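You operate a simulated robot arm through the tools that you are given. There is no shell and no other tool. Be economical: measure what you need, move in short steps, check, and stop when the job is done.

Carry out the task below with a simulated robot arm. There is one attempt and no reset: what you move stays moved.

TASK
Put one of the cream posts from the top of the middle window-side table on the purple paper pack there.
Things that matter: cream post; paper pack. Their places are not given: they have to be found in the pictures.

It is judged by the outcome, as a careful person would: the job done as asked, and still so three seconds after it is handed in. It fails if anything else is knocked over, pushed out of place, dropped, spilled or broken.

THE ROBOT
A 6-joint arm with a two-finger parallel gripper, fixed in place. Base frame: the origin is at the foot of the arm, x ahead of it, y to its left, z up; the work surface is at about z = 0.74. Lengths are in m, angles in degrees, forces in N, time in s.
With the tool pointing down near the work surface it reaches from about 0.26 to 0.68 m from the base axis. Its first joint turns from -66.0 to 66.0 degrees. Payload 2.9 kg.
Tool frame: the origin (TCP) lies between the finger pads and is the grasp point; the fingertips stand 0.03 m ahead of it; z points along the fingers, y is the line along which they close. The gripper opens to 0.11 m. The fingers are 0.02 m wide and 0.01 m thick; the gripper's body (0.048 by 0.112 m) begins 0.055 m behind the TCP.
Orientation is told as [roll, pitch, yaw] about the base's x, y, z axes, in that order, counted from this pose: with the fingers straight down and closing along the base's y, the tool's x points along the base's -x, its y along +y and its z along -z.

THE INTERFACE
- The arm moves only by the tool play_rows. Its argument "deltas" is a list of rows, each an object of numbers (a shift or turn left out is 0, a gripper value left out holds the last): "claw": the gripper command, from -1 (fully open) to 1 (shut), values between in proportion; "tx", "ty", "tz": the shift along the tool's x, y, z in m; "rx", "ry", "rz": the turn, a rotation vector about the tool's x, y, z in degrees. In form: [{"claw": .., "tx": .., "ty": .., "tz": .., "rx": .., "ry": .., "rz": ..}, ...]. A call has 1 to 10 rows; each row shifts and turns the commanded pose from where the row before left it, along the tool's axes as they then stand. A row lasts 0.2 s, in which the tool goes at most 0.05 m and 8.6 degrees; a call with a longer step from one row to the next is refused whole, and so is a gripper value outside its range. A pose out of reach is approached as far as the arm can. The call stops where the force on the tool passes 40 N (or 10 N more than at its start, if that is more) or the arm is blocked; 0.2 s more then pass. The fingers move at their own pace (about 0.108 m/s each) and stop on an object; they squeeze with about 36 N. The grip force told is the motor's: it shows also when the fingers shut on nothing. Time passes only in rows, and 0.2 s behind the last, so rows that do not move let the fingers close. It gives the time, the measured TCP pose, the force on the tool (base axes), the opening and the grip force at its end, in the units of the frame above (readings bear some noise).
- Cameras (640 x 400 px; columns grow to the right, rows downward): "scene" is fixed at [0.0637, 0.4257, 1.3791]; the picture's right is [-0.86, -0.51, 0.00], its down [-0.31, 0.53, -0.79] and it looks along [0.40, -0.68, -0.62] (base axes); focal length 309 px, centre (320, 200). "wrist" rides on the gripper at [-0.036, 0, -0.057] in the tool frame; the picture's right is [0.00, -1.00, 0.00], its down [0.97, 0.00, -0.24] and it looks along [0.24, 0.00, 0.97] (tool axes); focal length 218 px, centre (320, 200).
- grab_frame(camera): a new picture of that camera. No time passes.
- probe_pixels(camera, pixels): for up to 12 pixels [column, row] of the newest picture of that camera ("zoom" is the newest enlarged one), the place [x, y, z] in the base frame of the surface seen there, good to about 0.002 m. No time passes.
- zoom(camera, box): a new picture of the part [left, top, right, bottom] of that camera's present view, enlarged. No time passes.
- sign_off(): hands the job in; it is judged then, once.

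Work in short steps. Measure before you move; look again where a grasp or a placing could have gone wrong, and mend it. You have 60 turns and 16 pictures in all, the two below and enlarged ones among them. Open the gripper and draw the arm clear of the work before you hand the job in, unless the task says otherwise; then end with one line.

The tools are called after "Emit:" as name(argument=value, ...) on one line, values as JSON. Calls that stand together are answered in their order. play_rows: Moves the arm, as the interface text tells. Its arguments: {"type":"object","properties":{"deltas":{"type":"array"}},"required":["deltas"]} The other tools are called the same way: grab_frame (camera) takes a picture; probe_pixels (camera, pixels) gives the place of the surface under pixels of a picture; zoom (camera, box) takes an enlarged picture of a part of a camera's view; sign_off () hands the job in.

At the start:

```text
time_s: 0.0
tool_pos: [0.3239, -0.1417, 1.0074]
tcp_rot: [-0.1, 0.0, 0.0]
wrist_force: [0.0, 0.0, -0.3]
width: 0.1101
gripper_force: 0.0
```

scene: 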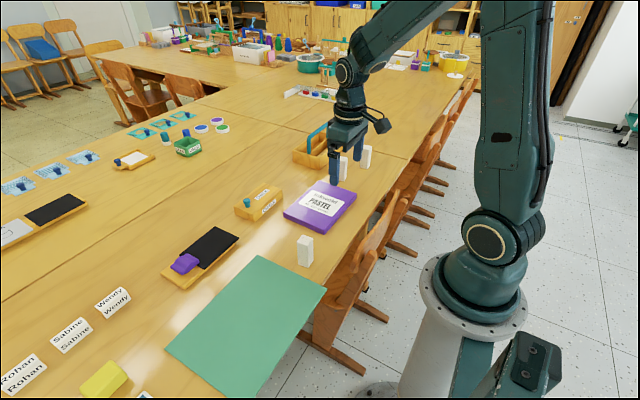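
wrist: 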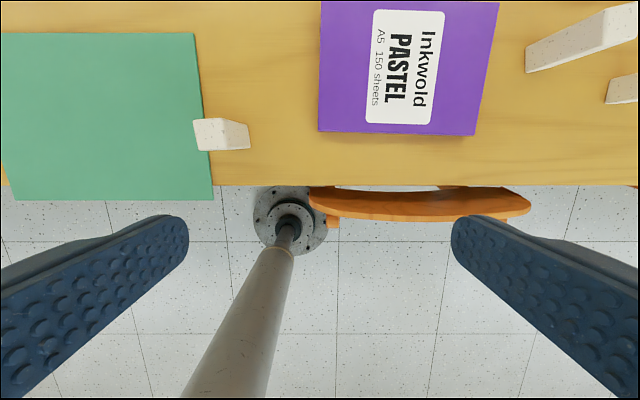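

The scene shows cream posts near (305,250), (343,168) and (366,157), and the purple pack near (320,207). I'll zoom in on them first, then measure.

Emit:
zoom(camera="scene", box=[220, 120, 412, 280])

Emit:
probe_pixels(camera="wrist", pixels=[[198, 135], [236, 122], [248, 147], [212, 149], [238, 135], [322, 128], [473, 132], [496, 8], [400, 70], [225, 170], [600, 30], [620, 85]])

```text
2.50 times, centred on (316, 200) of scene
```

zoom: 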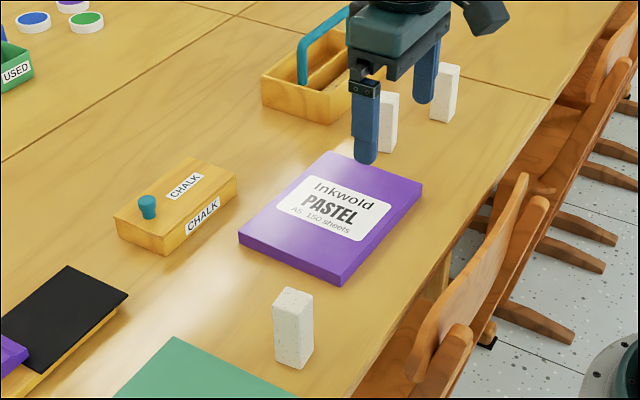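

```text
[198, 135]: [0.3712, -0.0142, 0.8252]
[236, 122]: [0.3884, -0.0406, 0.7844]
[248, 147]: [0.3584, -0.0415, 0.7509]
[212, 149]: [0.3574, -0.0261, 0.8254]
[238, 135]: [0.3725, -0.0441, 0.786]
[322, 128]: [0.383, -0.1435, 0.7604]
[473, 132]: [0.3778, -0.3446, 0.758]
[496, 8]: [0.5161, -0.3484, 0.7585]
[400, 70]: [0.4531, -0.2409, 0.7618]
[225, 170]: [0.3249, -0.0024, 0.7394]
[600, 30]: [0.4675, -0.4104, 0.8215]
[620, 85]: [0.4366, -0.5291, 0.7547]
```

The nearest post stands at about (0.37, -0.03) with its top at z≈0.825. I'll zoom the wrist view on it to get its outline and yaw.

Emit:
zoom(camera="wrist", box=[180, 100, 276, 160])

```text
6.67 times, centred on (228, 130) of wrist
```

zoom: 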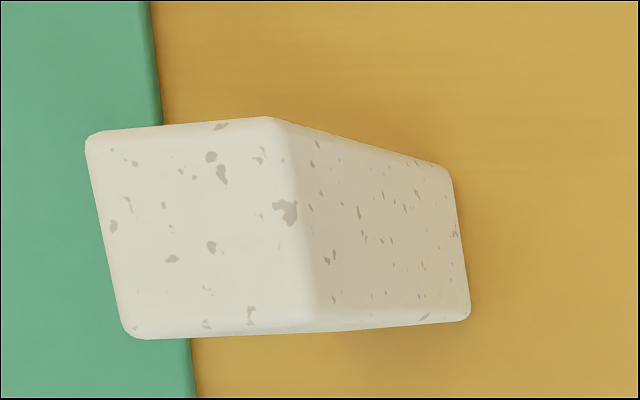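

Emit:
probe_pixels(camera="zoom", pixels=[[95, 145], [272, 128], [308, 320], [135, 328], [205, 230], [440, 175], [460, 310], [100, 250], [175, 380], [250, 380], [560, 100]])

```text
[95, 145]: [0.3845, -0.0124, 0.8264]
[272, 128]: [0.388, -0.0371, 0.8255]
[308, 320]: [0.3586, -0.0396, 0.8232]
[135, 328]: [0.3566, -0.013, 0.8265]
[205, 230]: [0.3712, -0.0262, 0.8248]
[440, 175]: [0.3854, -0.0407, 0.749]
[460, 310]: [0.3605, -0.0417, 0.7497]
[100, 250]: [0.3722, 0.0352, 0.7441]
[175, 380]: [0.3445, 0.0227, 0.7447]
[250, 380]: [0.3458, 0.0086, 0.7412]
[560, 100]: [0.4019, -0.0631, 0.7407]
```

The post is centred at about (0.372, -0.026), 0.03 wide, yawed about +4.5°, and spans z 0.741–0.826. The pack top is at z≈0.76. I'll move above the post with the gripper open.

Emit:
play_rows(deltas=[{"claw": -1, "tx": -0.012, "ty": 0.029, "tz": 0.02}, {"tx": -0.012, "ty": 0.029, "tz": 0.02}, {"tx": -0.012, "ty": 0.029, "tz": 0.02}, {"tx": -0.012, "ty": 0.0287, "tz": 0.02}, {"rz": -4.5}, {}])

Emit:
grab_frame(camera="wrist")

```text
time_s: 1.4
tool_pos: [0.3721, -0.0247, 0.9261]
tcp_rot: [0.0, 0.1, 4.5]
wrist_force: [0.0, 0.1, 0.0]
width: 0.1096
gripper_force: 0.0
```

```text
11 pictures are left
```

wrist: 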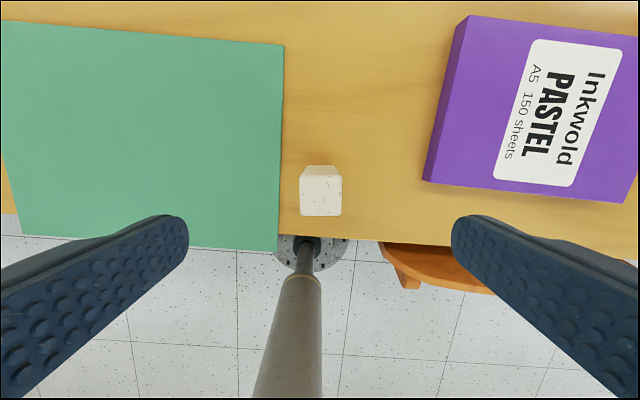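

The post is square to the fingers and centred (columns 300–342), so I'll go down to z≈0.795.

Emit:
play_rows(deltas=[{"tz": 0.035}, {"tz": 0.035}, {"tz": 0.03}, {"tz": 0.02}, {"tz": 0.011}, {}])

Emit:
zoom(camera="scene", box=[220, 160, 412, 280])

```text
time_s: 2.8
tool_pos: [0.3727, -0.0248, 0.7937]
tcp_rot: [0.0, 0.0, 4.4]
wrist_force: [-0.6, -0.3, 0.2]
width: 0.1102
gripper_force: 0.1
```

```text
3.33 times, centred on (316, 220) of scene
```

zoom: 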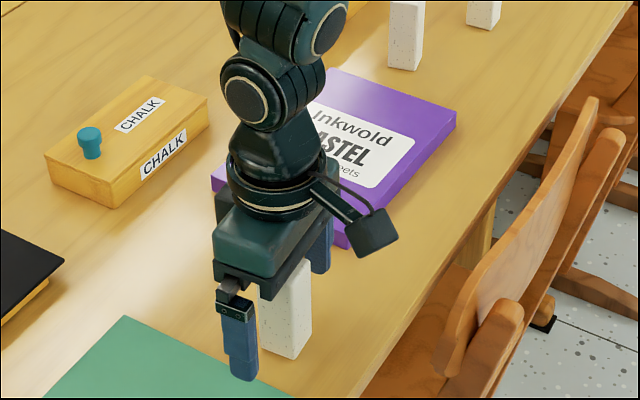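

The post is between the fingers with nothing in the way. I'll close, then lift.

Emit:
play_rows(deltas=[{"claw": 1}, {}, {}, {}])

Emit:
play_rows(deltas=[{"tz": -0.01}, {"tz": -0.03}, {"tz": -0.03}, {"tz": -0.03}, {}])

```text
time_s: 3.8
tool_pos: [0.3725, -0.0254, 0.7938]
tcp_rot: [0.0, 0.1, 4.4]
wrist_force: [-0.1, -0.2, -0.3]
width: 0.0315
gripper_force: 36.0
```

```text
time_s: 5.0
tool_pos: [0.3737, -0.0236, 0.898]
tcp_rot: [0.0, 0.0, 4.5]
wrist_force: [0.2, 1.2, -1.4]
width: 0.0318
gripper_force: 36.3
```

The post is held (width 0.032). I'll square the yaw and carry it over the pack centre at about (0.445, -0.245).

Emit:
play_rows(deltas=[{"rz": 4.5}, {"tx": -0.0102, "ty": -0.0316}, {"tx": -0.0102, "ty": -0.0316}, {"tx": -0.0102, "ty": -0.0316}, {"tx": -0.0102, "ty": -0.0316}, {"tx": -0.0102, "ty": -0.0316}, {"tx": -0.0102, "ty": -0.0316}, {"tx": -0.0102, "ty": -0.0316}, {}, {}])

Emit:
grab_frame(camera="wrist")

Emit:
zoom(camera="scene", box=[220, 120, 412, 240])

```text
time_s: 7.2
tool_pos: [0.4441, -0.2468, 0.8941]
tcp_rot: [0.0, 0.0, 0.0]
wrist_force: [0.5, 0.0, -2.1]
width: 0.0318
gripper_force: 36.2
```

```text
9 pictures are left
```

wrist: 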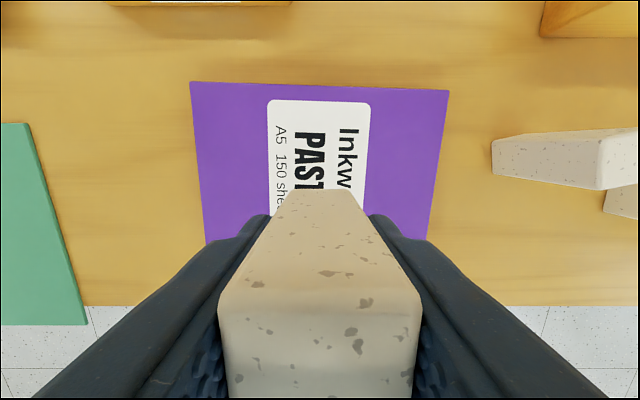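

```text
3.33 times, centred on (316, 180) of scene
```

zoom: 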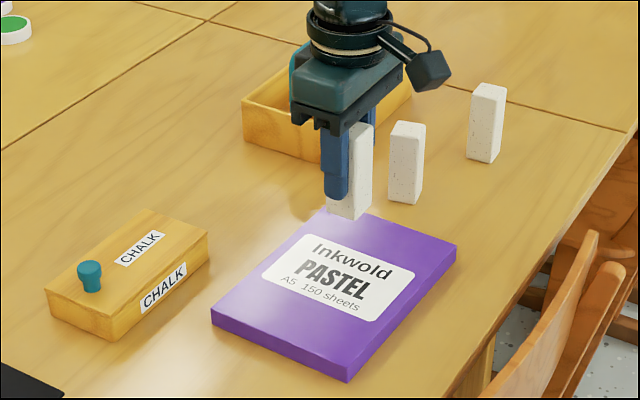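

The post hangs upright over the pack, clear of the other posts. I'll lower it to just above contact.

Emit:
play_rows(deltas=[{"tz": 0.03}, {"tz": 0.025}, {"tz": 0.015}, {"tz": 0.006}, {}, {}])

Emit:
zoom(camera="scene", box=[260, 130, 388, 210])

```text
time_s: 8.6
tool_pos: [0.4415, -0.249, 0.8183]
tcp_rot: [0.0, -0.1, 0.0]
wrist_force: [0.1, -1.0, -1.7]
width: 0.0314
gripper_force: 36.6
```

```text
5.00 times, centred on (324, 170) of scene
```

zoom: 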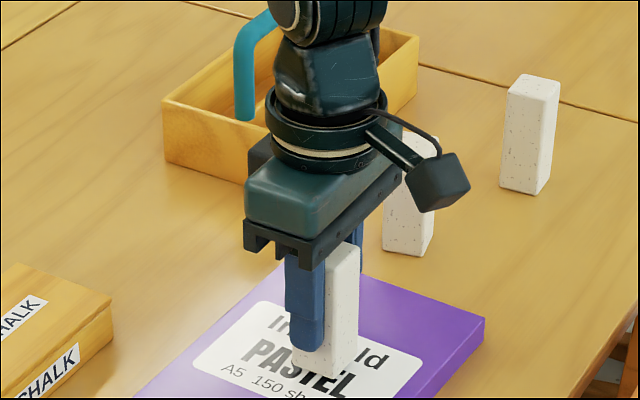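

No contact yet (z 0.818). I'll go down in 2 mm steps until the force shows contact.

Emit:
play_rows(deltas=[{"tz": 0.002}, {"tz": 0.002}, {}])

```text
time_s: 9.4
tool_pos: [0.4445, -0.2477, 0.8149]
tcp_rot: [0.0, 0.0, 0.0]
wrist_force: [0.2, -0.8, -1.4]
width: 0.0316
gripper_force: 36.1
```

Emit:
play_rows(deltas=[{"tz": 0.0015}, {}])

```text
time_s: 10.0
tool_pos: [0.4431, -0.2489, 0.8148]
tcp_rot: [0.0, -0.1, 0.1]
wrist_force: [-2.5, 1.4, 14.6]
width: 0.0316
gripper_force: 36.5
```

The upward force of about 15 N shows contact with the pack. I'll open and check before retreating.

Emit:
play_rows(deltas=[{"claw": -0.3}, {}, {}])

Emit:
play_rows(deltas=[{"tz": -0.02}, {"tz": -0.04}, {"tz": -0.045}, {"tz": -0.045}, {}])

Emit:
grab_frame(camera="scene")

Emit:
grab_frame(camera="wrist")

```text
time_s: 10.8
tool_pos: [0.4432, -0.2458, 0.8134]
tcp_rot: [-0.1, 0.0, 0.0]
wrist_force: [-0.6, 0.3, -0.8]
width: 0.0714
gripper_force: 0.0
```

```text
time_s: 12.0
tool_pos: [0.4438, -0.2481, 0.9664]
tcp_rot: [-0.1, 0.0, -0.1]
wrist_force: [0.1, 0.6, -0.2]
width: 0.0715
gripper_force: 0.1
```

```text
6 pictures are left
```

scene: 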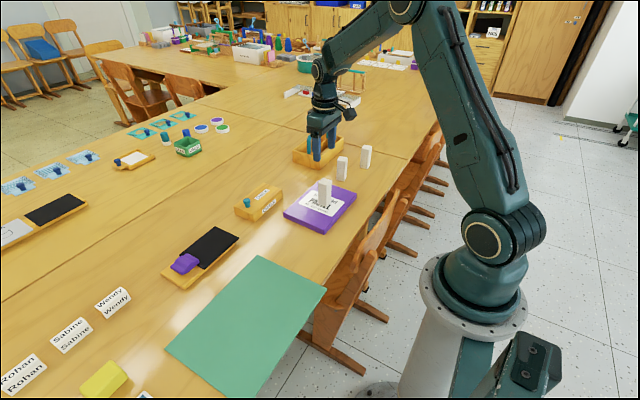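

```text
5 pictures are left
```

wrist: 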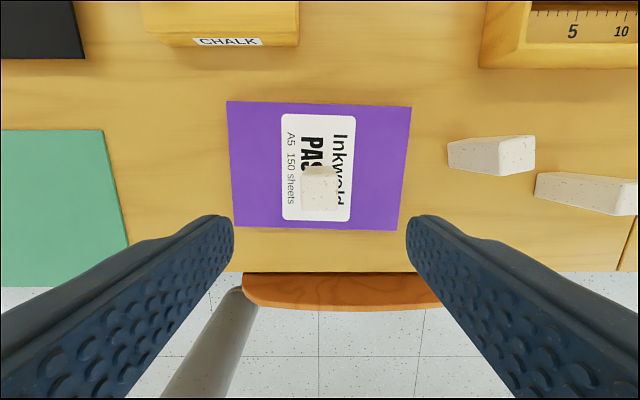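

The post stands upright on the pack, at about (325,193) in the scene view, and nothing else has moved. I'll open fully, draw the arm back, and hand in.

Emit:
play_rows(deltas=[{"claw": -1, "tz": -0.03}, {"tx": 0.03, "tz": -0.02}, {"tx": 0.04}, {"tx": 0.04}, {}, {}])

Emit:
zoom(camera="scene", box=[220, 120, 412, 240])

```text
time_s: 13.4
tool_pos: [0.3331, -0.2483, 1.0134]
tcp_rot: [0.0, 0.0, 0.0]
wrist_force: [0.3, 0.6, -0.1]
width: 0.1101
gripper_force: 0.1
```

```text
3.33 times, centred on (316, 180) of scene
```

zoom: 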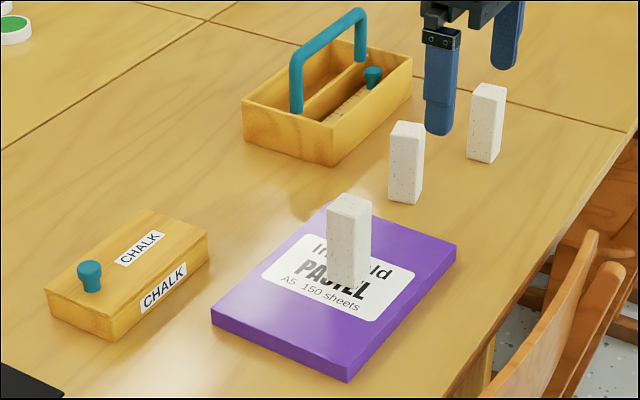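

The post is stable on the pack and the arm is clear, so I'm handing in.

Emit:
sign_off()

```text
The job is handed in.
```

One cream post now stands upright near the middle of the purple paper pack; nothing else was disturbed, and the arm is clear with its gripper open.
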